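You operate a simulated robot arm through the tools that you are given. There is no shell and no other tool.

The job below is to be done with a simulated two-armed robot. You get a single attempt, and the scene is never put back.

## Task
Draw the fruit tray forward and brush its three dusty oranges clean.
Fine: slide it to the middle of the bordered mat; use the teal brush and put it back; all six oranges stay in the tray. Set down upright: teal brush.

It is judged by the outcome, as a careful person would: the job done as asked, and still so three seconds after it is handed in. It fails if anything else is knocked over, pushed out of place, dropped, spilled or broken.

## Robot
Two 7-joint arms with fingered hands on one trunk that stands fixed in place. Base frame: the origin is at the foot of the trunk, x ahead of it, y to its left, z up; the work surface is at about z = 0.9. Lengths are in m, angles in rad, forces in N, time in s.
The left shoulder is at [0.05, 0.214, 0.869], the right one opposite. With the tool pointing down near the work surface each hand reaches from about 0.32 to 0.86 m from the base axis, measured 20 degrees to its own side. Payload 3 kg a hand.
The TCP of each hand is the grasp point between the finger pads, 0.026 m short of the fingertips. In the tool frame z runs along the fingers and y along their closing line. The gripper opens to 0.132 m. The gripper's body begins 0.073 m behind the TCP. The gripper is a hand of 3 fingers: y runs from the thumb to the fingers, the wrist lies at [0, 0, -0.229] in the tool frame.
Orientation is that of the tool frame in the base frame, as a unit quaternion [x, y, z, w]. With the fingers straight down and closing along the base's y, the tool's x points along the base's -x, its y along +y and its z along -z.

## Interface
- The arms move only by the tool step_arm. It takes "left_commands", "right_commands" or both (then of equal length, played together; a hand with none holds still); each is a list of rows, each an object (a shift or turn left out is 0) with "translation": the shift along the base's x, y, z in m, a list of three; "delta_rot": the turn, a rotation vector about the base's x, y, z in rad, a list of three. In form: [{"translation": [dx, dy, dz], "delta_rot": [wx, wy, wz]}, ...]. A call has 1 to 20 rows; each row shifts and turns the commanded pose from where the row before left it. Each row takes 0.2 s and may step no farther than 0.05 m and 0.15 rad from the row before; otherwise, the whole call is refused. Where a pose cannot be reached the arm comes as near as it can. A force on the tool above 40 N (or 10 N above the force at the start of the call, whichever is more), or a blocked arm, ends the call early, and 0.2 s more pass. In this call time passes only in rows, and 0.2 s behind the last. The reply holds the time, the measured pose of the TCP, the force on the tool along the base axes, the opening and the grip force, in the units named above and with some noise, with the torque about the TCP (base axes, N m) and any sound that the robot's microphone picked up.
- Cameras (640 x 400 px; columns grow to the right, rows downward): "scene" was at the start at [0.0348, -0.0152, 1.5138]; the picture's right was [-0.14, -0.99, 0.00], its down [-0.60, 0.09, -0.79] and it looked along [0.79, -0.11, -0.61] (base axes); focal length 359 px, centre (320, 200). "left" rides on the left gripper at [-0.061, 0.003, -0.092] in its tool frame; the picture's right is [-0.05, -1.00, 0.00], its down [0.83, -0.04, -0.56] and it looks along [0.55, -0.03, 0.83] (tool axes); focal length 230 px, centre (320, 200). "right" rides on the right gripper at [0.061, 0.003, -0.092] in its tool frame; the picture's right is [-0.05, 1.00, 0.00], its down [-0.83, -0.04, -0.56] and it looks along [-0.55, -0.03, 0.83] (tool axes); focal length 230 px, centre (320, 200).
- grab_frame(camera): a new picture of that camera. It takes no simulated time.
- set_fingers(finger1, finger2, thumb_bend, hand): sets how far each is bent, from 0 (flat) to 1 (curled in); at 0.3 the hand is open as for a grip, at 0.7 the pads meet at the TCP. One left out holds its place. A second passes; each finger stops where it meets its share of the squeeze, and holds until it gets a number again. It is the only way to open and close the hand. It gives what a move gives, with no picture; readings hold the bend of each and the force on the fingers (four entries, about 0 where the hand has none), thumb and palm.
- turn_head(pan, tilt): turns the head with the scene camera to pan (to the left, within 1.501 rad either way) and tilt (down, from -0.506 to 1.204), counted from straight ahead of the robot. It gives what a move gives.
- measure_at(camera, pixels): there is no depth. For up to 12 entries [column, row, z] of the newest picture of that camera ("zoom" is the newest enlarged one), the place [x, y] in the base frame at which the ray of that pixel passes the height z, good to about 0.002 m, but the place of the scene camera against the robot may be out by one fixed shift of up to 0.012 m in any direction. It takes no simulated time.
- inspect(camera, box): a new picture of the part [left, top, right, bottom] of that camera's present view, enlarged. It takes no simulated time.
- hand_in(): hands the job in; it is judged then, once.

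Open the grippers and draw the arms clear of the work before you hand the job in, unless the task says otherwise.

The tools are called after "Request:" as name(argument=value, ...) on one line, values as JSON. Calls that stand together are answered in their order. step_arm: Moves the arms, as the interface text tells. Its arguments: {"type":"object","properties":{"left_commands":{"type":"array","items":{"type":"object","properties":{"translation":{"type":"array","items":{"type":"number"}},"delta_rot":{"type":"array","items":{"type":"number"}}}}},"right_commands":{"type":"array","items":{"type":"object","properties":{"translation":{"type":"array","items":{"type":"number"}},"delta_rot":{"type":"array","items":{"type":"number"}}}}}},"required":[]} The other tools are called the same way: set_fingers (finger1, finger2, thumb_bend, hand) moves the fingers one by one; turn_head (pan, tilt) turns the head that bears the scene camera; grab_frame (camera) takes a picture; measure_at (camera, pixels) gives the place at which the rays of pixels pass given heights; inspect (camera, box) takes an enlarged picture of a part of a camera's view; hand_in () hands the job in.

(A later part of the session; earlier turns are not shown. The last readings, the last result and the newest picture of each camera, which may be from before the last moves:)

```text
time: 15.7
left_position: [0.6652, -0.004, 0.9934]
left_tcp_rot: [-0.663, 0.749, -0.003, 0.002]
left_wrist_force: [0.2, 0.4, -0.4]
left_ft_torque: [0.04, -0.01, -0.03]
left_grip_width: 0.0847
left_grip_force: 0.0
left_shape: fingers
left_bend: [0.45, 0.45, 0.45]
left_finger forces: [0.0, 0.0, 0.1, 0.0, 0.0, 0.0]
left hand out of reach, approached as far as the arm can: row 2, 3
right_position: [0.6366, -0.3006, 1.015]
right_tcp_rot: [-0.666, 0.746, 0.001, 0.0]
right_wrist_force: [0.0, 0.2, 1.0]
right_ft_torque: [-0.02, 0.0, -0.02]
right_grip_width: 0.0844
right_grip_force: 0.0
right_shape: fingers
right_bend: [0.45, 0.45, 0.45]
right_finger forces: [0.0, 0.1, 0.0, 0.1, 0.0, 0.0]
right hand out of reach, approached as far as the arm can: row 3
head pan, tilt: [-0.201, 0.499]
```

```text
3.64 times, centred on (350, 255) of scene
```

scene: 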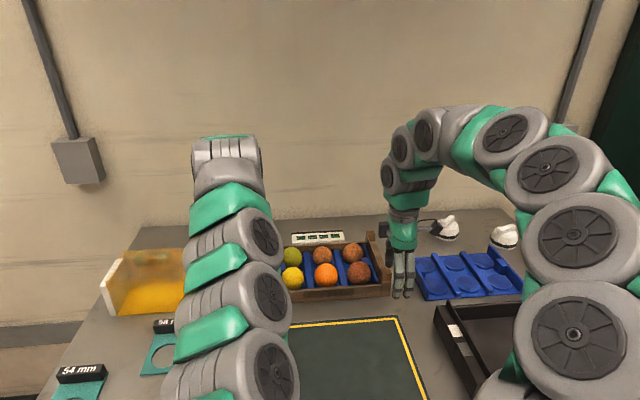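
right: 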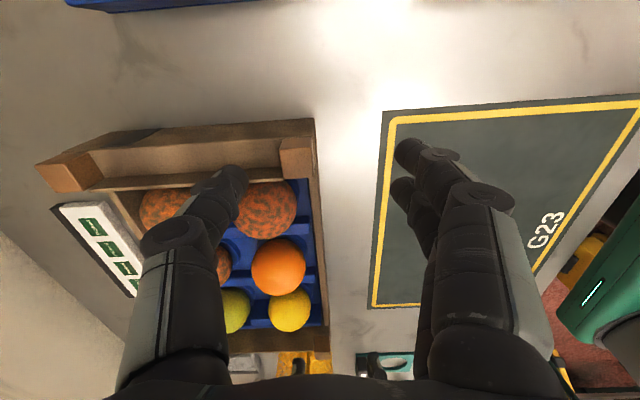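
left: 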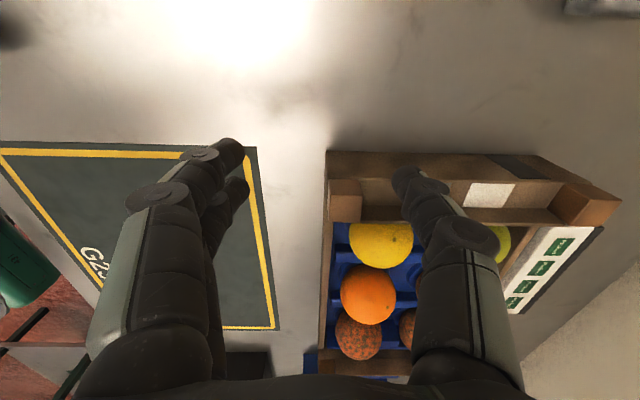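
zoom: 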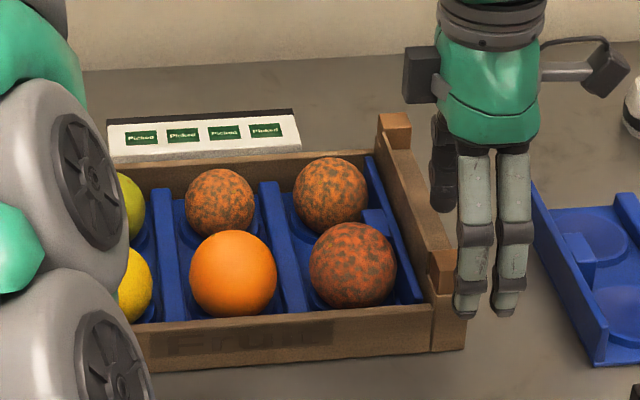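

The thumbs are nearly behind the blocks but the arms near a joint limit at this yaw. I try the last centimetres with a small forward pitch.

Request:
step_arm(left_commands=[{"translation": [0.0, 0.0, 0.01], "delta_rot": [0, -0.1, 0]}, {"translation": [0.005, -0.01, 0], "delta_rot": [0, -0.1, 0]}, {"translation": [0.005, -0.01, 0]}, {"translation": [0.005, -0.006, 0]}], right_commands=[{"translation": [0.0, 0, 0], "delta_rot": [0, -0.1, 0]}, {"translation": [0.006, 0, 0], "delta_rot": [0, -0.1, 0]}, {"translation": [0.006, 0, 0]}, {"translation": [0.006, 0, -0.005]}])

Request:
grab_frame(camera="right")

Request:
grab_frame(camera="left")

```text
time: 16.7
left_position: [0.6901, -0.0316, 1.0188]
left_tcp_rot: [-0.66, 0.744, -0.068, 0.075]
left_wrist_force: [-0.1, 0.6, 0.5]
left_ft_torque: [0.0, 0.02, -0.01]
left_grip_width: 0.0848
left_grip_force: 0.1
left_shape: fingers
left_bend: [0.45, 0.45, 0.45]
left_finger forces: [0.0, 0.0, 0.1, 0.0, 0.0, 0.0]
left hand out of reach, approached as far as the arm can: row 1, 2, 3, 4
right_position: [0.6574, -0.3023, 1.009]
right_tcp_rot: [-0.663, 0.742, -0.066, 0.075]
right_wrist_force: [-0.2, 0.0, -0.7]
right_ft_torque: [-0.03, -0.03, 0.02]
right_grip_width: 0.0844
right_grip_force: 0.0
right_shape: fingers
right_bend: [0.45, 0.45, 0.45]
right_finger forces: [0.0, 0.1, 0.0, 0.0, 0.0, 0.1]
head pan, tilt: [-0.201, 0.499]
```

```text
taken
```

right: 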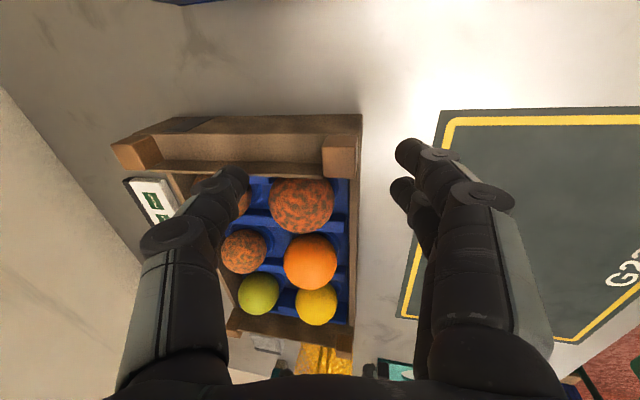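

```text
taken
```

left: 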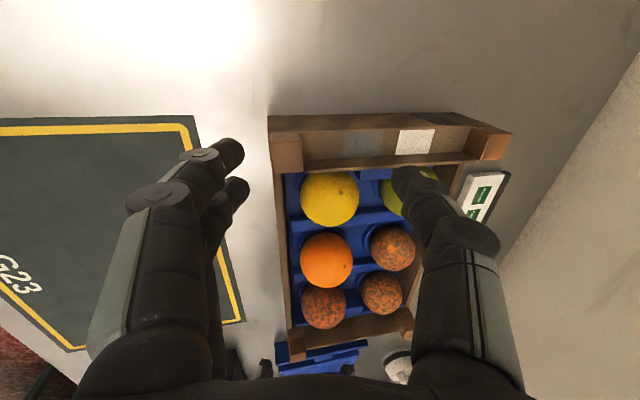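

Both hands now sit above the blocks (left (0.690,-0.032,1.019), right (0.657,-0.302,1.009)). I lower them to z≈0.975 with small x corrections.

Request:
step_arm(left_commands=[{"translation": [-0.006, 0.001, -0.012]}, {"translation": [-0.006, 0.0, -0.012]}, {"translation": [0, 0.0, -0.01]}, {"translation": [0, 0.0, -0.01]}], right_commands=[{"translation": [-0.005, 0, -0.008]}, {"translation": [0, 0, -0.008]}, {"translation": [0, 0.0005, -0.009]}, {"translation": [0, 0, -0.009]}])

Request:
grab_frame(camera="right")

Request:
grab_frame(camera="left")

Request:
inspect(camera="scene", box=[270, 200, 430, 310])

```text
time: 17.7
left_position: [0.7042, -0.0243, 0.9979]
left_tcp_rot: [-0.66, 0.745, -0.065, 0.074]
left_wrist_force: [-0.3, -0.8, 0.3]
left_ft_torque: [-0.01, -0.01, -0.03]
left_grip_width: 0.0846
left_grip_force: 0.0
left_shape: fingers
left_bend: [0.45, 0.45, 0.45]
left_finger forces: [0.0, 0.0, 0.0, 0.0, 0.0, 0.0]
left hand out of reach, approached as far as the arm can: row 1, 2, 3, 4
right_position: [0.6514, -0.3011, 0.9766]
right_tcp_rot: [-0.663, 0.742, -0.065, 0.075]
right_wrist_force: [0.0, -0.7, 0.1]
right_ft_torque: [0.0, 0.0, 0.01]
right_grip_width: 0.0846
right_grip_force: 0.0
right_shape: fingers
right_bend: [0.45, 0.45, 0.45]
right_finger forces: [0.0, 0.1, 0.0, 0.1, 0.0, 0.0]
head pan, tilt: [-0.201, 0.499]
```

```text
taken
```

right: 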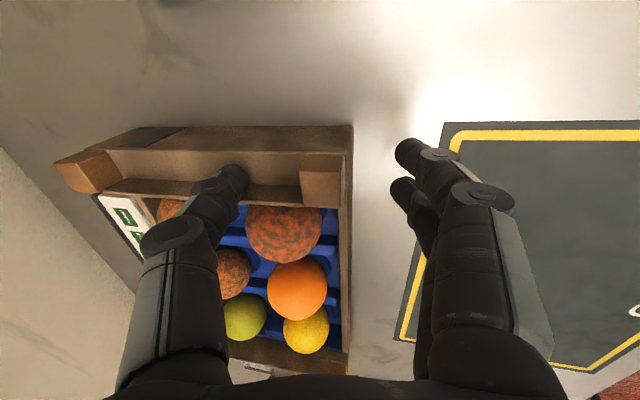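

```text
taken
```

left: 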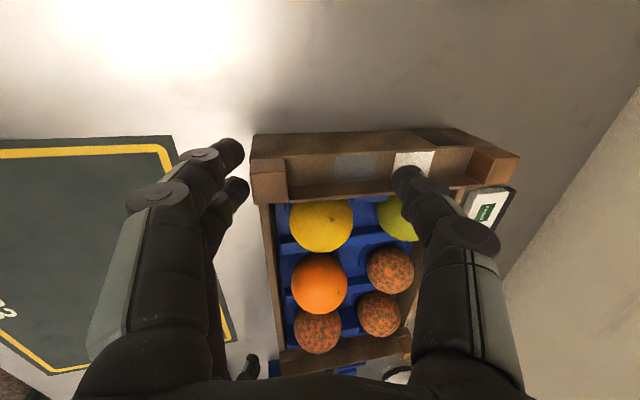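

```text
3.64 times, centred on (350, 255) of scene
```

zoom: 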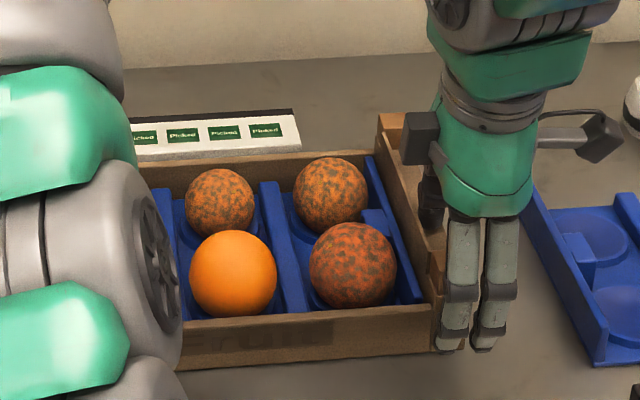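

The right hand is in place around its block, but the left arm is at a wrist limit with this yaw (it drifted to x=0.704). I raise the left hand, draw it back, level it and turn it the other way (toward −90°), which suits a left arm reaching across.

Request:
step_arm(left_commands=[{"translation": [0, 0, 0.03]}, {"translation": [0, 0, 0.03]}, {"translation": [-0.04, 0.03, 0.01], "delta_rot": [0, 0.1, 0]}, {"translation": [-0.04, 0.03, 0.01], "delta_rot": [0, 0.1, 0]}, {"translation": [-0.04, 0.03, 0.01]}, {"translation": [-0.02, 0.01, 0], "delta_rot": [0, 0, -0.15]}, {"delta_rot": [0, 0, -0.15]}, {"delta_rot": [0, 0, -0.15]}, {"delta_rot": [0, 0, -0.15]}, {"delta_rot": [0, 0, -0.15]}, {"delta_rot": [0, 0, -0.15]}, {"delta_rot": [0, 0, -0.15]}, {"delta_rot": [0, 0, -0.15]}, {"delta_rot": [0, 0, -0.15]}, {"delta_rot": [0, 0, -0.15]}, {"delta_rot": [0, 0, -0.15]}, {"delta_rot": [0, 0, -0.15]}])

Request:
grab_frame(camera="scene")

```text
refused: row 3 steps farther than a row can; nothing moved
```

```text
taken
```

scene: 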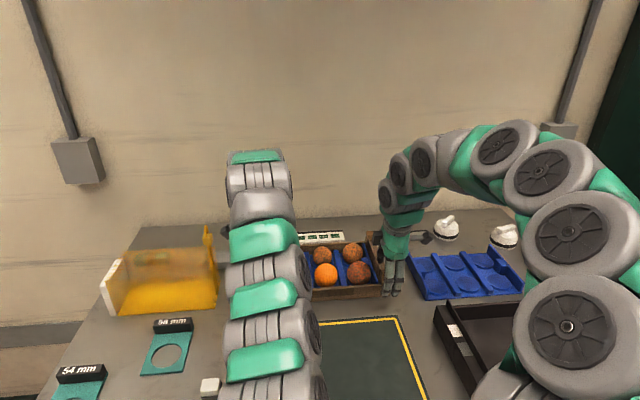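

The row was slightly too long; I resend the same retreat with shorter steps.

Request:
step_arm(left_commands=[{"translation": [0, 0, 0.03]}, {"translation": [0, 0, 0.03]}, {"translation": [-0.036, 0.026, 0.005], "delta_rot": [0, 0.1, 0]}, {"translation": [-0.036, 0.026, 0.005], "delta_rot": [0, 0.1, 0]}, {"translation": [-0.036, 0.026, 0.005]}, {"translation": [-0.03, 0.02, 0], "delta_rot": [0, 0, -0.14]}, {"delta_rot": [0, 0, -0.15]}, {"delta_rot": [0, 0, -0.15]}, {"delta_rot": [0, 0, -0.15]}, {"delta_rot": [0, 0, -0.15]}, {"delta_rot": [0, 0, -0.15]}, {"delta_rot": [0, 0, -0.15]}, {"delta_rot": [0, 0, -0.15]}, {"delta_rot": [0, 0, -0.15]}, {"delta_rot": [0, 0, -0.15]}, {"delta_rot": [0, 0, -0.15]}, {"delta_rot": [0, 0, -0.15]}])

Request:
grab_frame(camera="scene")

```text
time: 21.3
left_position: [0.5772, 0.0737, 1.0713]
left_tcp_rot: [0.166, 0.986, 0.001, 0.0]
left_wrist_force: [0.2, 0.9, -0.1]
left_ft_torque: [-0.04, 0.02, 0.03]
left_grip_width: 0.0851
left_grip_force: 0.0
left_shape: fingers
left_bend: [0.45, 0.45, 0.45]
left_finger forces: [0.1, 0.0, 0.0, 0.0, 0.0, 0.0]
left hand out of reach, approached as far as the arm can: row 2, 5, 6
right_position: [0.652, -0.3016, 0.9755]
right_tcp_rot: [-0.663, 0.742, -0.067, 0.075]
right_wrist_force: [0.4, -0.1, -0.3]
right_ft_torque: [-0.02, -0.03, 0.01]
right_grip_width: 0.0845
right_grip_force: 0.1
right_shape: fingers
right_bend: [0.45, 0.45, 0.45]
right_finger forces: [0.0, 0.1, 0.1, 0.0, 0.0, 0.0]
head pan, tilt: [-0.201, 0.499]
```

```text
taken
```

scene: 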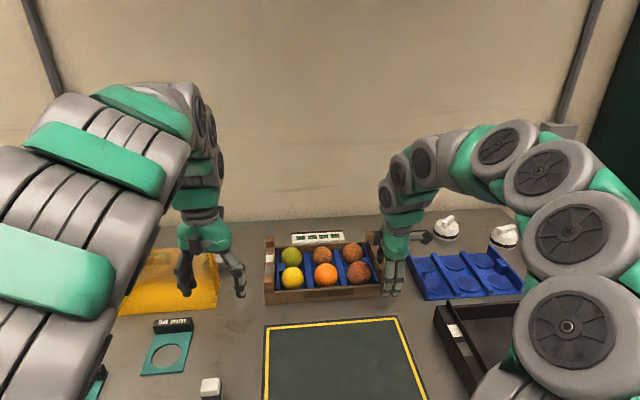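

The left hand is at yaw −19°; I continue turning it to about −95.5° (tray-aligned) while drawing near the tray's front-left corner.

Request:
step_arm(left_commands=[{"delta_rot": [0, 0, -0.148]}, {"delta_rot": [0, 0, -0.148]}, {"delta_rot": [0, 0, -0.148]}, {"delta_rot": [0, 0, -0.148]}, {"delta_rot": [0, 0, -0.148]}, {"delta_rot": [0, 0, -0.148]}, {"delta_rot": [0, 0, -0.148]}, {"delta_rot": [0, 0, -0.148]}, {"delta_rot": [0, 0, -0.148]}, {"translation": [0.0, -0.03, 0]}, {"translation": [0.01, -0.03, 0]}])

Request:
grab_frame(camera="left")

Request:
grab_frame(camera="scene")

```text
time: 23.7
left_position: [0.5863, 0.0121, 1.0698]
left_tcp_rot: [0.74, 0.673, -0.001, -0.001]
left_wrist_force: [0.8, -0.8, -0.3]
left_ft_torque: [-0.02, -0.02, 0.0]
left_grip_width: 0.085
left_grip_force: 0.0
left_shape: fingers
left_bend: [0.45, 0.45, 0.45]
left_finger forces: [0.1, 0.1, 0.0, 0.0, 0.0, 0.1]
right_position: [0.6527, -0.3005, 0.9764]
right_tcp_rot: [-0.663, 0.742, -0.067, 0.074]
right_wrist_force: [0.2, 0.0, 0.3]
right_ft_torque: [0.0, 0.0, 0.0]
right_grip_width: 0.0845
right_grip_force: 0.0
right_shape: fingers
right_bend: [0.45, 0.45, 0.45]
right_finger forces: [0.0, 0.0, 0.1, 0.0, 0.0, 0.0]
head pan, tilt: [-0.201, 0.499]
```

```text
taken
```

left: 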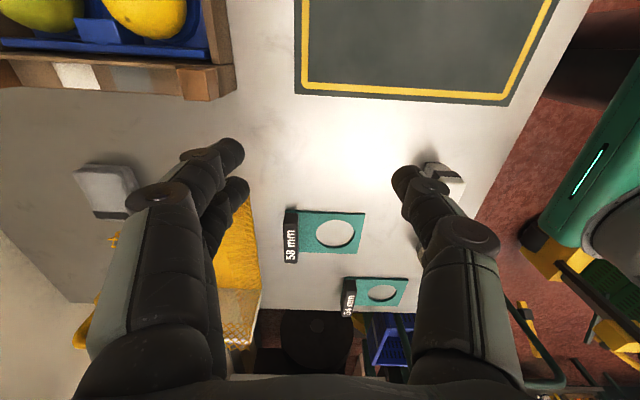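

```text
taken
```

scene: 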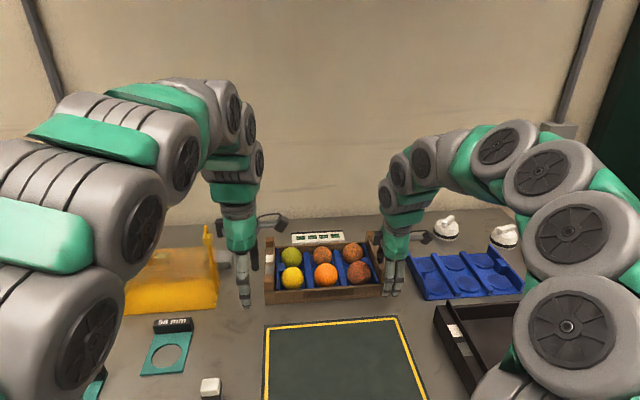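

Left hand turned well. I bend finger1 a bit to learn which of the two is the inner (camera-side) one.

Request:
set_fingers(hand="left", finger1=0.55)

Request:
grab_frame(camera="left")

```text
time: 24.7
left_position: [0.5864, 0.0119, 1.0694]
left_tcp_rot: [0.739, 0.674, 0.001, -0.001]
left_wrist_force: [-0.6, -0.2, 0.3]
left_ft_torque: [0.0, 0.0, -0.04]
left_grip_width: 0.0684
left_grip_force: 0.1
left_shape: fingers
left_bend: [0.55, 0.45, 0.45]
left_finger forces: [0.0, 0.1, 0.0, 0.0, 0.0, 0.0]
right_position: [0.6523, -0.3018, 0.9755]
right_tcp_rot: [-0.663, 0.742, -0.067, 0.075]
right_wrist_force: [-0.7, -0.1, -0.2]
right_ft_torque: [0.01, -0.02, -0.02]
right_grip_width: 0.0844
right_grip_force: 0.0
right_shape: fingers
right_bend: [0.45, 0.45, 0.45]
right_finger forces: [0.1, 0.0, 0.0, 0.1, 0.0, 0.0]
head pan, tilt: [-0.201, 0.499]
```

```text
taken
```

left: 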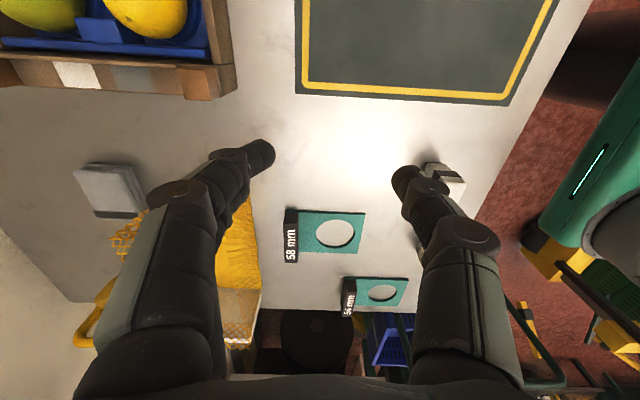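

finger1 is the inner one. I reset it and measure the yellow fruit's position in the scene picture to check the clearance inside the front-left block.

Request:
set_fingers(hand="left", finger1=0.45)

Request:
inspect(camera="scene", box=[255, 225, 335, 305])

Request:
measure_at(camera="zoom", pixels=[[300, 255, 0.935], [255, 255, 0.935], [182, 260, 0.963], [218, 260, 0.963]])

```text
time: 25.7
left_position: [0.5875, 0.0118, 1.0695]
left_tcp_rot: [0.739, 0.673, 0.0, 0.0]
left_wrist_force: [0.0, -0.8, 0.0]
left_ft_torque: [0.0, 0.01, -0.02]
left_grip_width: 0.0846
left_grip_force: 0.1
left_shape: fingers
left_bend: [0.45, 0.45, 0.45]
left_finger forces: [0.0, 0.0, 0.0, 0.0, 0.0, 0.0]
right_position: [0.6528, -0.3008, 0.9768]
right_tcp_rot: [-0.663, 0.742, -0.066, 0.075]
right_wrist_force: [-0.4, 1.0, 0.1]
right_ft_torque: [0.03, -0.04, -0.01]
right_grip_width: 0.0848
right_grip_force: 0.1
right_shape: fingers
right_bend: [0.45, 0.45, 0.45]
right_finger forces: [0.0, 0.1, 0.0, 0.0, 0.1, 0.0]
head pan, tilt: [-0.201, 0.499]
```

```text
5.00 times, centred on (295, 265) of scene
```

zoom: 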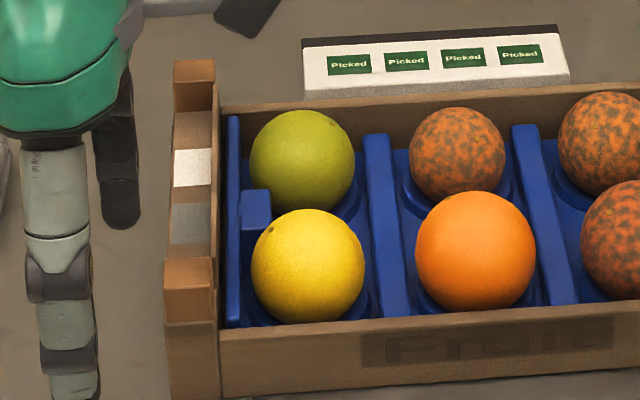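

```text
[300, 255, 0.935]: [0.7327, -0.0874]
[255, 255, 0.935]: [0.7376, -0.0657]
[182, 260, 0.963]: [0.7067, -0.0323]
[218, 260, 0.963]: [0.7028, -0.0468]
```

The yellow fruit's edge is at y≈-0.054, so finger1 fits. I move the left hand over its block, still high.

Request:
step_arm(left_commands=[{"translation": [0.024, -0.008, -0.01]}, {"translation": [0.024, -0.008, -0.01]}, {"translation": [0.024, -0.008, -0.01]}, {"translation": [0.022, -0.0085, -0.01]}])

Request:
grab_frame(camera="left")

Request:
inspect(camera="scene", box=[220, 210, 400, 310])

```text
time: 26.7
left_position: [0.6817, -0.0202, 1.0324]
left_tcp_rot: [0.739, 0.673, 0.001, 0.001]
left_wrist_force: [0.0, -0.2, 0.2]
left_ft_torque: [0.01, 0.0, 0.01]
left_grip_width: 0.0847
left_grip_force: 0.1
left_shape: fingers
left_bend: [0.45, 0.45, 0.45]
left_finger forces: [0.1, 0.1, 0.1, 0.0, 0.0, 0.1]
right_position: [0.6525, -0.3014, 0.9773]
right_tcp_rot: [-0.663, 0.742, -0.066, 0.074]
right_wrist_force: [-1.0, 0.6, -0.4]
right_ft_torque: [-0.01, 0.0, 0.01]
right_grip_width: 0.0846
right_grip_force: 0.1
right_shape: fingers
right_bend: [0.45, 0.45, 0.45]
right_finger forces: [0.0, 0.0, 0.0, 0.1, 0.0, 0.0]
head pan, tilt: [-0.201, 0.499]
```

```text
taken
```

left: 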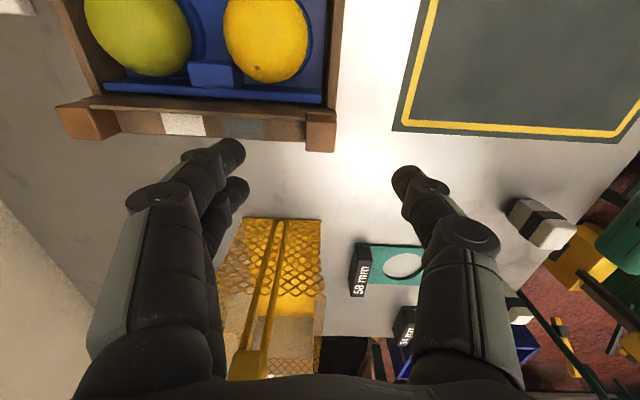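

```text
3.56 times, centred on (310, 260) of scene
```

zoom: 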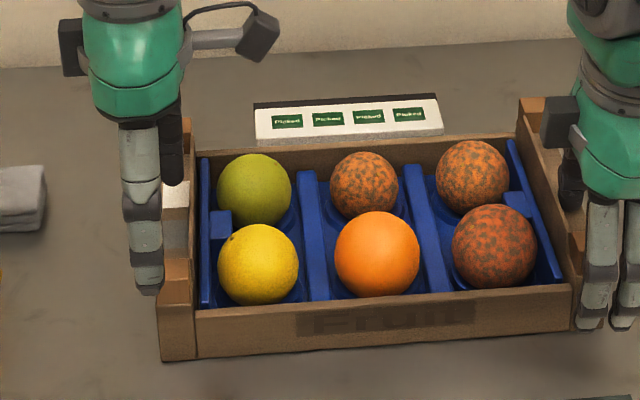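

Left hand is right over its block with no limit now. I lower it to z≈0.976.

Request:
step_arm(left_commands=[{"translation": [0, 0, -0.015]}, {"translation": [0, 0, -0.015]}, {"translation": [0, 0, -0.014]}, {"translation": [0, 0, -0.012]}])

Request:
grab_frame(camera="left")

Request:
inspect(camera="scene", box=[220, 210, 400, 310])

```text
time: 27.8
left_position: [0.6821, -0.0185, 0.9806]
left_tcp_rot: [0.739, 0.674, 0.003, 0.005]
left_wrist_force: [-1.8, 1.4, 15.2]
left_ft_torque: [-0.2, -0.65, 0.05]
left_grip_width: 0.0829
left_grip_force: 8.0
left_shape: fingers
left_bend: [0.49, 0.45, 0.45]
left_finger forces: [15.5, 0.1, 0.0, 0.0, 0.0, 0.0]
right_position: [0.6524, -0.3009, 0.9761]
right_tcp_rot: [-0.663, 0.742, -0.067, 0.074]
right_wrist_force: [0.2, -0.4, -0.5]
right_ft_torque: [-0.01, 0.01, -0.02]
right_grip_width: 0.0848
right_grip_force: 0.0
right_shape: fingers
right_bend: [0.45, 0.45, 0.45]
right_finger forces: [0.1, 0.0, 0.0, 0.1, 0.0, 0.0]
head pan, tilt: [-0.201, 0.499]
stopped in row 4 (left hand): the force on the tool passed its limit at 43 N (the readings are from after the stop); the commanded pose is now the measured one
```

```text
taken
```

left: 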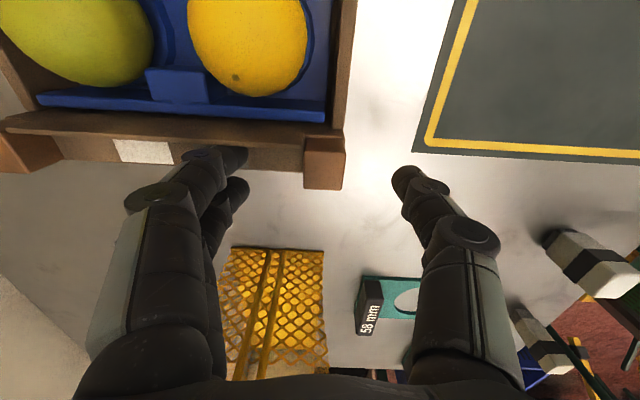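

```text
3.56 times, centred on (310, 260) of scene
```

zoom: 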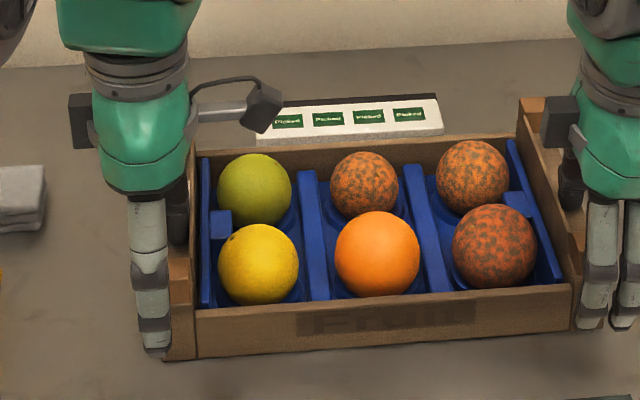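

finger1 touched the board top (15 N), so I raise the left hand 6 mm, then close both hands on their blocks.

Request:
step_arm(left_commands=[{"translation": [0, -0.001, 0.006]}])

Request:
set_fingers(hand="left", finger1=0.7, thumb_bend=0.7)

Request:
grab_frame(camera="left")

```text
time: 28.2
left_position: [0.682, -0.0218, 0.9849]
left_tcp_rot: [0.739, 0.674, 0.002, 0.003]
left_wrist_force: [-0.3, 0.2, 0.1]
left_ft_torque: [-0.04, 0.01, -0.02]
left_grip_width: 0.0845
left_grip_force: 0.1
left_shape: fingers
left_bend: [0.45, 0.45, 0.45]
left_finger forces: [0.0, 0.0, 0.1, 0.0, 0.0, 0.0]
right_position: [0.652, -0.3009, 0.9758]
right_tcp_rot: [-0.663, 0.742, -0.067, 0.074]
right_wrist_force: [-0.1, -0.4, -0.2]
right_ft_torque: [-0.02, -0.01, 0.0]
right_grip_width: 0.0846
right_grip_force: 0.0
right_shape: fingers
right_bend: [0.45, 0.45, 0.45]
right_finger forces: [0.1, 0.1, 0.0, 0.0, 0.1, 0.1]
head pan, tilt: [-0.201, 0.499]
```

```text
time: 29.2
left_position: [0.6817, -0.0212, 0.9855]
left_tcp_rot: [0.739, 0.674, 0.002, 0.003]
left_wrist_force: [-0.4, 1.3, -1.8]
left_ft_torque: [0.0, -0.02, 0.09]
left_grip_width: 0.0207
left_grip_force: 4.9
left_shape: fingers
left_bend: [0.65, 0.45, 0.67]
left_finger forces: [4.7, 0.1, 0.1, 0.1, 5.4, 0.0]
right_position: [0.6524, -0.3007, 0.975]
right_tcp_rot: [-0.662, 0.743, -0.066, 0.074]
right_wrist_force: [0.1, -0.4, -1.0]
right_ft_torque: [0.02, 0.03, -0.01]
right_grip_width: 0.0845
right_grip_force: 0.0
right_shape: fingers
right_bend: [0.45, 0.45, 0.45]
right_finger forces: [0.0, 0.1, 0.0, 0.1, 0.0, 0.0]
head pan, tilt: [-0.201, 0.499]
```

```text
taken
```

left: 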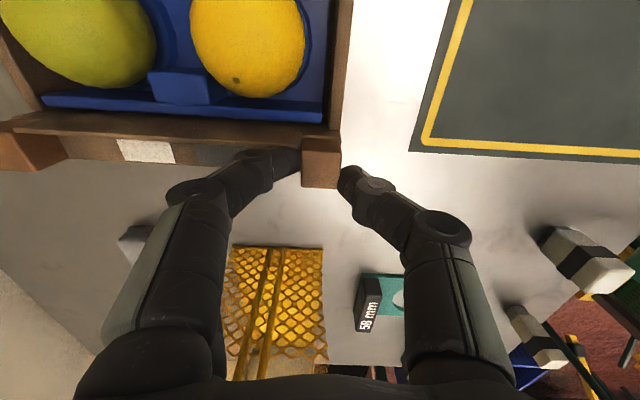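

The left hand holds its block (width 0.021, ~5 N). Now I close the right hand.

Request:
set_fingers(hand="right", finger1=0.7, finger2=0.7, thumb_bend=0.7)

Request:
grab_frame(camera="right")

Request:
inspect(camera="scene", box=[220, 210, 400, 310])

```text
time: 30.2
left_position: [0.6817, -0.0219, 0.9862]
left_tcp_rot: [0.739, 0.674, 0.003, 0.003]
left_wrist_force: [1.2, -0.7, 0.5]
left_ft_torque: [-0.01, -0.03, 0.03]
left_grip_width: 0.0206
left_grip_force: 5.7
left_shape: fingers
left_bend: [0.65, 0.45, 0.67]
left_finger forces: [5.5, 0.0, 0.0, 0.1, 5.1, 0.1]
right_position: [0.6527, -0.3006, 0.9765]
right_tcp_rot: [-0.663, 0.742, -0.067, 0.075]
right_wrist_force: [-2.1, -0.1, -0.5]
right_ft_torque: [0.03, 0.09, 0.03]
right_grip_width: 0.0223
right_grip_force: 7.6
right_shape: fingers
right_bend: [0.64, 0.64, 0.67]
right_finger forces: [3.9, 3.9, 0.0, 0.0, 7.4, 0.0]
head pan, tilt: [-0.201, 0.499]
```

```text
taken
```

right: 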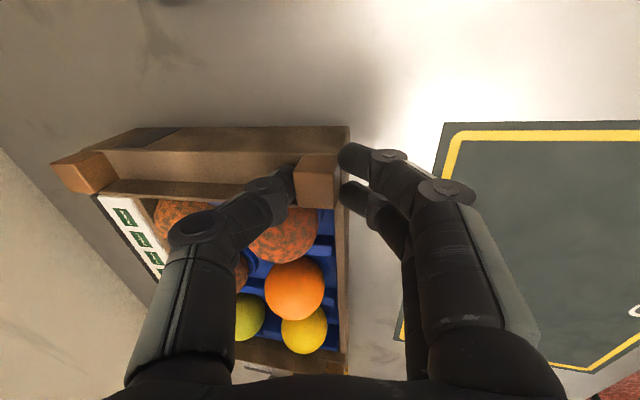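

```text
3.56 times, centred on (310, 260) of scene
```

zoom: 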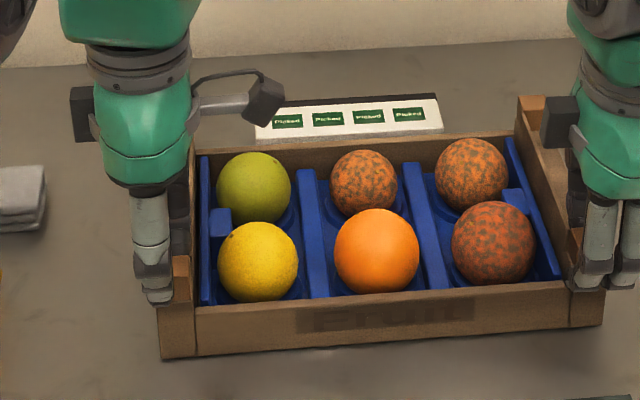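

Both blocks are gripped. I begin with a gentle test pull of 2 cm on both hands.

Request:
step_arm(left_commands=[{"translation": [-0.003, 0.0003, 0]}, {"translation": [-0.005, 0.0005, 0]}, {"translation": [-0.006, 0.0006, 0]}, {"translation": [-0.006, 0.0006, 0]}], right_commands=[{"translation": [-0.003, 0.0003, 0]}, {"translation": [-0.005, 0.0005, 0]}, {"translation": [-0.006, 0.0006, 0]}, {"translation": [-0.006, 0.0006, 0]}])

Request:
grab_frame(camera="scene")

```text
time: 31.2
left_position: [0.6613, -0.0199, 0.9866]
left_tcp_rot: [0.739, 0.674, 0.003, 0.004]
left_wrist_force: [0.1, 0.3, -0.1]
left_ft_torque: [0.0, -0.07, 0.09]
left_grip_width: 0.0206
left_grip_force: 5.5
left_shape: fingers
left_bend: [0.65, 0.45, 0.67]
left_finger forces: [5.5, 0.0, 0.0, 0.1, 5.0, 0.0]
right_position: [0.6317, -0.2984, 0.976]
right_tcp_rot: [-0.663, 0.742, -0.067, 0.075]
right_wrist_force: [0.4, 0.5, -0.8]
right_ft_torque: [0.0, 0.07, 0.01]
right_grip_width: 0.0221
right_grip_force: 7.4
right_shape: fingers
right_bend: [0.64, 0.64, 0.67]
right_finger forces: [3.3, 3.4, 0.1, 0.1, 7.9, 0.0]
head pan, tilt: [-0.201, 0.499]
```

```text
taken
```

scene: 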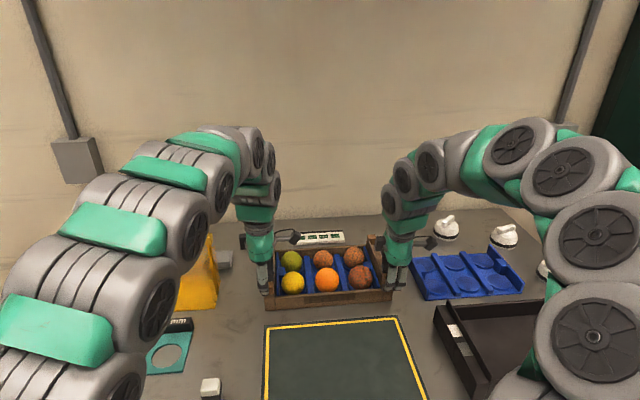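

The tray follows cleanly with level readings. I pull on another 10 cm.

Request:
step_arm(left_commands=[{"translation": [-0.006, 0.0006, 0]}, {"translation": [-0.01, 0.001, 0]}, {"translation": [-0.01, 0.001, 0]}, {"translation": [-0.01, 0.001, 0]}, {"translation": [-0.01, 0.001, 0]}, {"translation": [-0.01, 0.001, 0]}, {"translation": [-0.01, 0.001, 0]}, {"translation": [-0.01, 0.001, 0]}, {"translation": [-0.01, 0.001, 0]}, {"translation": [-0.01, 0.001, 0]}, {"translation": [-0.006, 0.0006, 0]}], right_commands=[{"translation": [-0.006, 0.0006, 0]}, {"translation": [-0.01, 0.001, 0]}, {"translation": [-0.01, 0.001, 0]}, {"translation": [-0.01, 0.001, 0]}, {"translation": [-0.01, 0.001, 0]}, {"translation": [-0.01, 0.001, 0]}, {"translation": [-0.01, 0.001, 0]}, {"translation": [-0.01, 0.001, 0]}, {"translation": [-0.01, 0.001, 0]}, {"translation": [-0.01, 0.001, 0]}, {"translation": [-0.006, 0.0006, 0]}])

Request:
grab_frame(camera="scene")

```text
time: 33.6
left_position: [0.5603, -0.0084, 0.9854]
left_tcp_rot: [0.739, 0.674, 0.002, 0.003]
left_wrist_force: [1.1, -2.7, -0.5]
left_ft_torque: [-0.04, -0.02, 0.06]
left_grip_width: 0.0206
left_grip_force: 4.3
left_shape: fingers
left_bend: [0.64, 0.45, 0.67]
left_finger forces: [5.3, 0.0, 0.1, 0.0, 4.9, 0.0]
right_position: [0.5308, -0.2888, 0.9751]
right_tcp_rot: [-0.662, 0.743, -0.067, 0.075]
right_wrist_force: [-0.3, 2.9, 0.1]
right_ft_torque: [0.07, 0.09, 0.05]
right_grip_width: 0.0218
right_grip_force: 7.4
right_shape: fingers
right_bend: [0.65, 0.65, 0.67]
right_finger forces: [3.2, 3.6, 0.0, 0.0, 8.3, 0.1]
head pan, tilt: [-0.201, 0.499]
```

```text
taken
```

scene: 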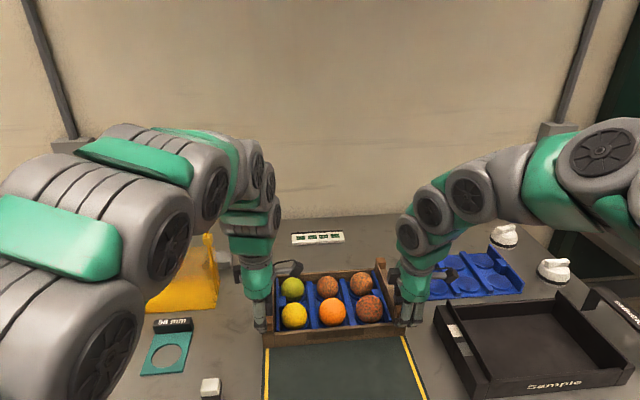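

Steady so far; 14 cm remain. I pull 12 cm more then check the alignment on the mat.

Request:
step_arm(left_commands=[{"translation": [-0.006, 0.0006, 0]}, {"translation": [-0.01, 0.001, 0]}, {"translation": [-0.01, 0.001, 0]}, {"translation": [-0.01, 0.001, 0]}, {"translation": [-0.01, 0.001, 0]}, {"translation": [-0.01, 0.001, 0]}, {"translation": [-0.01, 0.001, 0]}, {"translation": [-0.01, 0.001, 0]}, {"translation": [-0.01, 0.001, 0]}, {"translation": [-0.01, 0.001, 0]}, {"translation": [-0.01, 0.001, 0]}, {"translation": [-0.01, 0.001, 0]}, {"translation": [-0.006, 0.0006, 0]}], right_commands=[{"translation": [-0.006, 0.0006, 0]}, {"translation": [-0.01, 0.001, 0]}, {"translation": [-0.01, 0.001, 0]}, {"translation": [-0.01, 0.001, 0]}, {"translation": [-0.01, 0.001, 0]}, {"translation": [-0.01, 0.001, 0]}, {"translation": [-0.01, 0.001, 0]}, {"translation": [-0.01, 0.001, 0]}, {"translation": [-0.01, 0.001, 0]}, {"translation": [-0.01, 0.001, 0]}, {"translation": [-0.01, 0.001, 0]}, {"translation": [-0.01, 0.001, 0]}, {"translation": [-0.006, 0.0006, 0]}])

Request:
turn_head(pan=-0.25, tilt=0.8)

Request:
grab_frame(camera="scene")

Request:
grab_frame(camera="right")

Request:
grab_frame(camera="left")

```text
time: 36.4
left_position: [0.4386, 0.0042, 0.9857]
left_tcp_rot: [0.739, 0.674, 0.003, 0.004]
left_wrist_force: [0.6, -3.0, -1.6]
left_ft_torque: [-0.07, 0.0, 0.04]
left_grip_width: 0.0209
left_grip_force: 5.2
left_shape: fingers
left_bend: [0.64, 0.45, 0.68]
left_finger forces: [5.2, 0.0, 0.0, 0.1, 4.7, 0.0]
right_position: [0.4092, -0.2771, 0.9758]
right_tcp_rot: [-0.663, 0.742, -0.067, 0.075]
right_wrist_force: [0.9, 4.2, -0.2]
right_ft_torque: [0.09, 0.1, -0.03]
right_grip_width: 0.0219
right_grip_force: 8.5
right_shape: fingers
right_bend: [0.65, 0.66, 0.66]
right_finger forces: [3.6, 4.2, 0.1, 0.1, 8.9, 0.1]
head pan, tilt: [-0.201, 0.499]
```

```text
time: 37.2
left_position: [0.4373, 0.0037, 0.9863]
left_tcp_rot: [0.739, 0.674, 0.002, 0.003]
left_wrist_force: [0.0, -3.7, -1.9]
left_ft_torque: [-0.08, -0.03, 0.06]
left_grip_width: 0.0204
left_grip_force: 5.2
left_shape: fingers
left_bend: [0.64, 0.45, 0.68]
left_finger forces: [5.2, 0.0, 0.0, 0.0, 4.7, 0.1]
right_position: [0.4075, -0.2755, 0.9763]
right_tcp_rot: [-0.663, 0.742, -0.067, 0.075]
right_wrist_force: [0.6, 3.2, 2.0]
right_ft_torque: [0.08, 0.01, 0.07]
right_grip_width: 0.0216
right_grip_force: 8.7
right_shape: fingers
right_bend: [0.66, 0.66, 0.67]
right_finger forces: [4.0, 4.3, 0.1, 0.0, 9.2, 0.0]
head pan, tilt: [-0.25, 0.799]
```

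```text
taken
```

scene: 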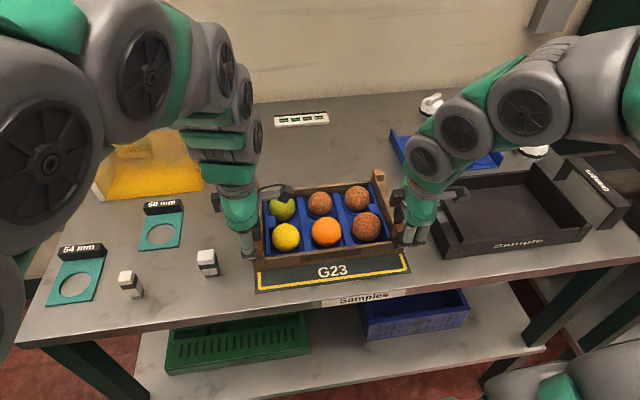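

```text
taken
```

right: 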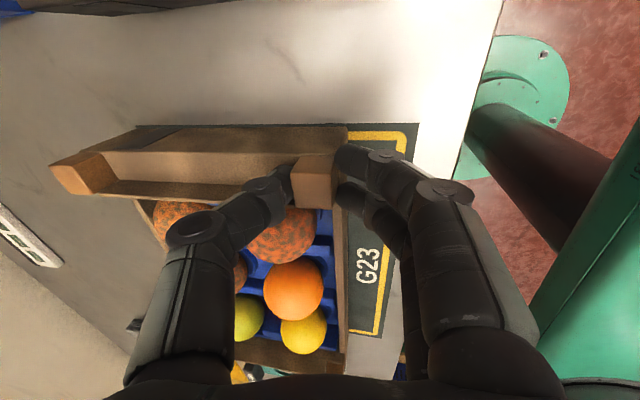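

```text
taken
```

left: 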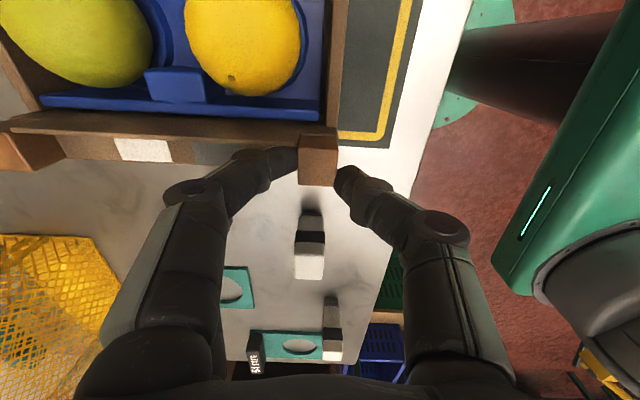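

Alignment looks good with about 2 cm left to go. I measure mat and tray front corners in the present scene picture to confirm.

Request:
inspect(camera="scene", box=[240, 160, 430, 300])

```text
2.86 times, centred on (335, 230) of scene
```

zoom: 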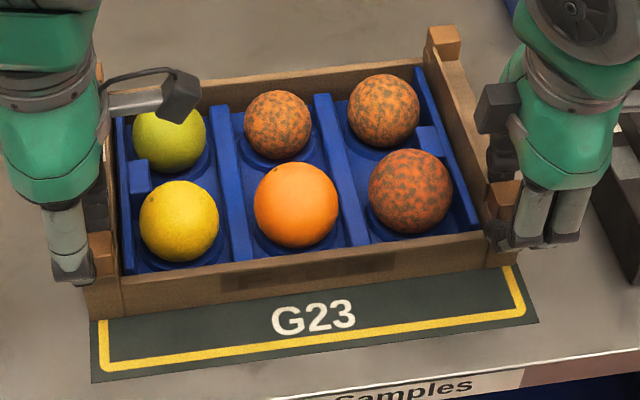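

Request:
measure_at(camera="zoom", pixels=[[91, 382, 0.9], [538, 322, 0.9], [91, 320, 0.9], [518, 264, 0.9], [300, 292, 0.9]])

```text
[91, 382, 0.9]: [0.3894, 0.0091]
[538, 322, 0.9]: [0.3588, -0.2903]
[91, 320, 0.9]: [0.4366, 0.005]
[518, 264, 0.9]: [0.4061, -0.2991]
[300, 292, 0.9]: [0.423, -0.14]
```

The tray is aligned with the mat, with a front gap of 0.047 versus about 0.024 wanted. I pull the last 2.2 cm.

Request:
step_arm(left_commands=[{"translation": [-0.006, 0.0007, 0]}, {"translation": [-0.006, 0.0007, 0]}, {"translation": [-0.006, 0.0007, 0]}, {"translation": [-0.004, 0.0004, 0]}], right_commands=[{"translation": [-0.006, 0.0007, 0]}, {"translation": [-0.006, 0.0007, 0]}, {"translation": [-0.006, 0.0007, 0]}, {"translation": [-0.004, 0.0004, 0]}])

Request:
inspect(camera="scene", box=[240, 160, 430, 300])

```text
time: 38.2
left_position: [0.4168, 0.0062, 0.9848]
left_tcp_rot: [0.739, 0.674, 0.003, 0.004]
left_wrist_force: [1.5, -2.3, 1.7]
left_ft_torque: [-0.04, -0.09, 0.07]
left_grip_width: 0.0206
left_grip_force: 4.8
left_shape: fingers
left_bend: [0.64, 0.45, 0.68]
left_finger forces: [6.5, 0.0, 0.0, 0.1, 4.3, 0.1]
right_position: [0.3855, -0.2749, 0.9753]
right_tcp_rot: [-0.663, 0.742, -0.066, 0.075]
right_wrist_force: [0.1, 2.2, -1.8]
right_ft_torque: [0.07, 0.11, 0.0]
right_grip_width: 0.0219
right_grip_force: 7.0
right_shape: fingers
right_bend: [0.66, 0.66, 0.66]
right_finger forces: [3.5, 3.5, 0.0, 0.1, 7.9, 0.1]
head pan, tilt: [-0.25, 0.799]
```

```text
2.86 times, centred on (335, 230) of scene
```

zoom: 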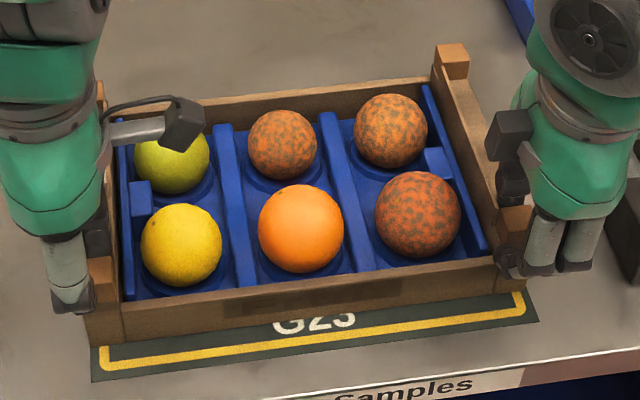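

The tray's front edge now lies about 2.4 cm behind the mat's front edge. I open both hands and lift off, then check the placement.

Request:
set_fingers(hand="left", finger1=0.45, thumb_bend=0.45)

Request:
set_fingers(hand="right", finger1=0.45, finger2=0.45, thumb_bend=0.45)

Request:
step_arm(left_commands=[{"translation": [0, 0, 0.03]}, {"translation": [0, 0, 0.04]}, {"translation": [0, 0.02, 0.04]}, {"translation": [0, 0.03, 0.03]}, {"translation": [0, 0.03, 0.03]}, {"translation": [0, 0.03, 0.02]}], right_commands=[{"translation": [0, 0, 0.03]}, {"translation": [0, 0, 0.04]}, {"translation": [0, -0.02, 0.04]}, {"translation": [0, -0.03, 0.03]}, {"translation": [0, -0.03, 0.03]}, {"translation": [0, -0.03, 0.02]}])

Request:
grab_frame(camera="scene")

Request:
grab_frame(camera="right")

Request:
grab_frame(camera="left")

```text
time: 39.2
left_position: [0.4162, 0.0054, 0.985]
left_tcp_rot: [0.739, 0.674, 0.003, 0.003]
left_wrist_force: [0.1, 0.4, 0.6]
left_ft_torque: [0.01, 0.01, 0.01]
left_grip_width: 0.0839
left_grip_force: 0.1
left_shape: fingers
left_bend: [0.45, 0.45, 0.45]
left_finger forces: [0.1, 0.0, 0.0, 0.1, 0.0, 0.0]
right_position: [0.3852, -0.2751, 0.9767]
right_tcp_rot: [-0.663, 0.742, -0.066, 0.074]
right_wrist_force: [-0.1, 0.5, -1.5]
right_ft_torque: [0.01, 0.08, 0.0]
right_grip_width: 0.0217
right_grip_force: 7.2
right_shape: fingers
right_bend: [0.66, 0.66, 0.66]
right_finger forces: [3.4, 3.2, 0.1, 0.0, 7.8, 0.0]
head pan, tilt: [-0.25, 0.799]
```

```text
time: 40.2
left_position: [0.4149, 0.006, 0.985]
left_tcp_rot: [0.739, 0.674, 0.003, 0.004]
left_wrist_force: [-0.5, 0.5, -0.3]
left_ft_torque: [-0.03, -0.02, -0.01]
left_grip_width: 0.0841
left_grip_force: 0.0
left_shape: fingers
left_bend: [0.45, 0.45, 0.45]
left_finger forces: [0.0, 0.0, 0.1, 0.0, 0.0, 0.0]
right_position: [0.3864, -0.2739, 0.9771]
right_tcp_rot: [-0.663, 0.742, -0.067, 0.074]
right_wrist_force: [0.3, 0.0, -0.9]
right_ft_torque: [0.0, 0.01, -0.02]
right_grip_width: 0.0841
right_grip_force: 0.0
right_shape: fingers
right_bend: [0.45, 0.45, 0.45]
right_finger forces: [0.0, 0.0, 0.0, 0.0, 0.0, 0.1]
head pan, tilt: [-0.25, 0.799]
```

```text
time: 41.6
left_position: [0.4137, 0.1164, 1.1745]
left_tcp_rot: [0.739, 0.674, 0.001, 0.003]
left_wrist_force: [-0.1, 0.2, -0.7]
left_ft_torque: [-0.02, 0.0, 0.01]
left_grip_width: 0.0842
left_grip_force: 0.1
left_shape: fingers
left_bend: [0.45, 0.45, 0.45]
left_finger forces: [0.0, 0.1, 0.0, 0.0, 0.0, 0.1]
right_position: [0.386, -0.3858, 1.1656]
right_tcp_rot: [-0.663, 0.742, -0.066, 0.075]
right_wrist_force: [0.7, 0.9, 0.0]
right_ft_torque: [0.01, 0.01, -0.01]
right_grip_width: 0.0844
right_grip_force: 0.0
right_shape: fingers
right_bend: [0.45, 0.45, 0.45]
right_finger forces: [0.0, 0.0, 0.0, 0.0, 0.1, 0.0]
head pan, tilt: [-0.25, 0.799]
```

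```text
taken
```

scene: 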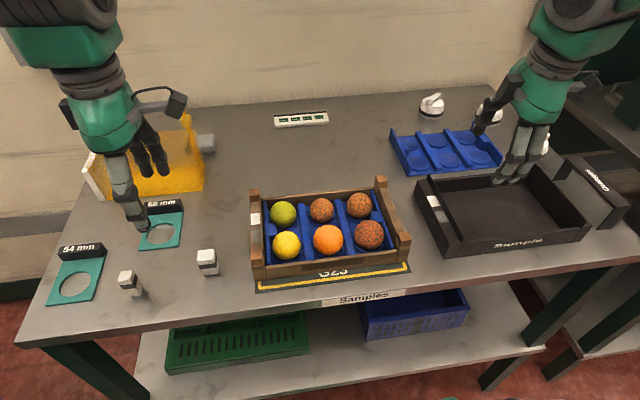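

```text
taken
```

right: 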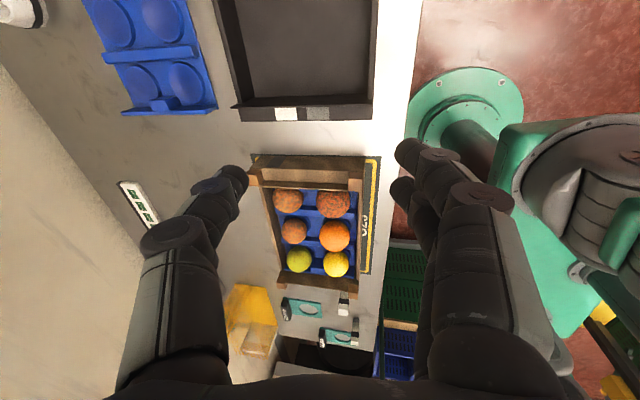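

```text
taken
```

left: 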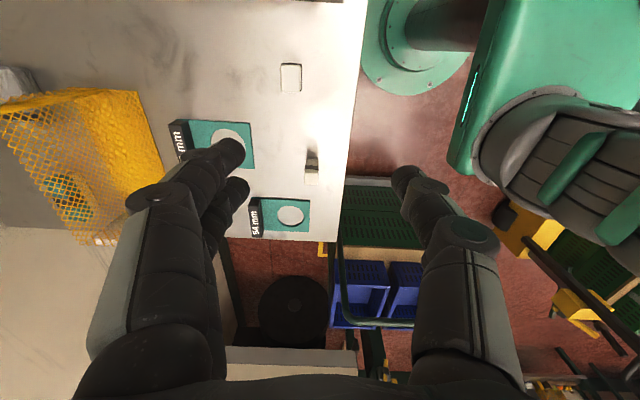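

Tray rests on the mat with all six fruit in. I zoom in to check the centring front and back.

Request:
inspect(camera="right", box=[230, 140, 400, 310])

Request:
inspect(camera="scene", box=[230, 160, 430, 300])

Request:
measure_at(camera="zoom", pixels=[[70, 368, 0.9], [508, 315, 0.9], [70, 336, 0.9], [488, 285, 0.9]])

```text
2.35 times, centred on (315, 225) of right
```

zoom: 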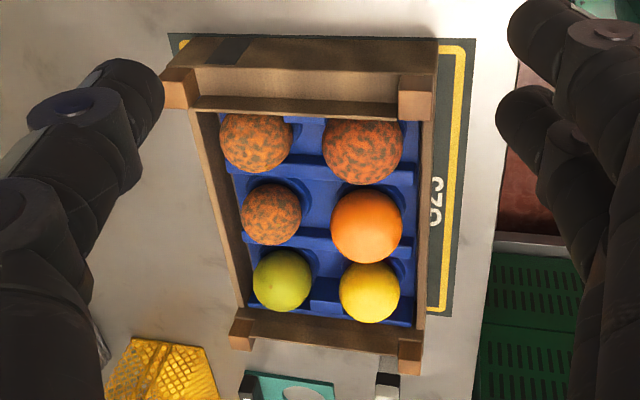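

```text
2.86 times, centred on (330, 230) of scene
```

zoom: 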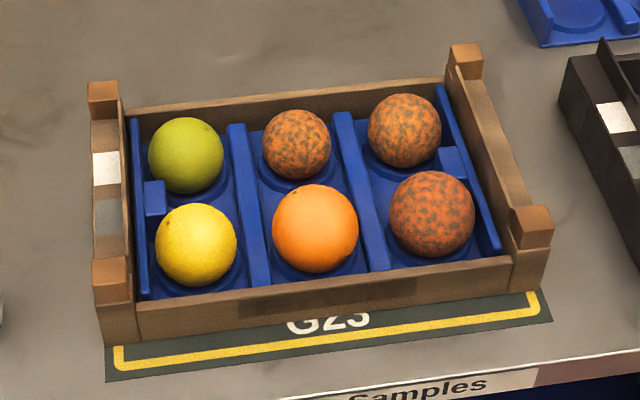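

```text
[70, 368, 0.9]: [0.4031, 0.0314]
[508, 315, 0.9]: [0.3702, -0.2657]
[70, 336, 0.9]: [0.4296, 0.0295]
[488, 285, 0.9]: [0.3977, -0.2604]
```

I measure corners more carefully: mat and tray ground corners in the scene zoom first.

Request:
measure_at(camera="zoom", pixels=[[106, 382, 0.9], [552, 318, 0.9], [105, 346, 0.9], [546, 290, 0.9]])

Request:
inspect(camera="right", box=[235, 145, 395, 205])

```text
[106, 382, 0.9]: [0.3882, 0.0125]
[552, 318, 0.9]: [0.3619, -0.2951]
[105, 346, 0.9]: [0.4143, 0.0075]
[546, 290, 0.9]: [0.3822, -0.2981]
```

```text
4.00 times, centred on (315, 175) of right
```

zoom: 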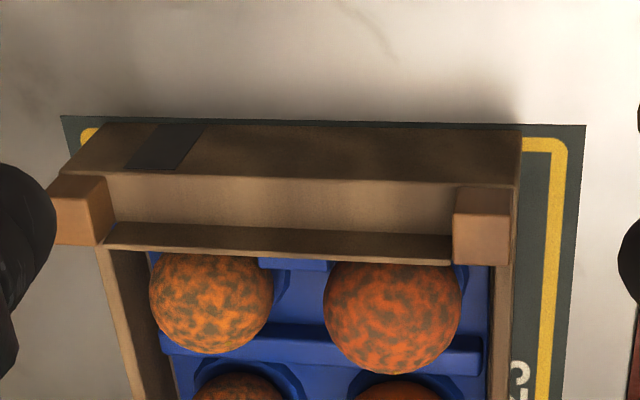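

Request:
measure_at(camera="zoom", pixels=[[62, 115, 0.9], [586, 126, 0.9], [103, 122, 0.9], [522, 131, 0.9]])

```text
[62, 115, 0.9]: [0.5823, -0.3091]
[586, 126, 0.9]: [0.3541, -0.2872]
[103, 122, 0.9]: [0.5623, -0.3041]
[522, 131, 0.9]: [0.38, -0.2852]
```

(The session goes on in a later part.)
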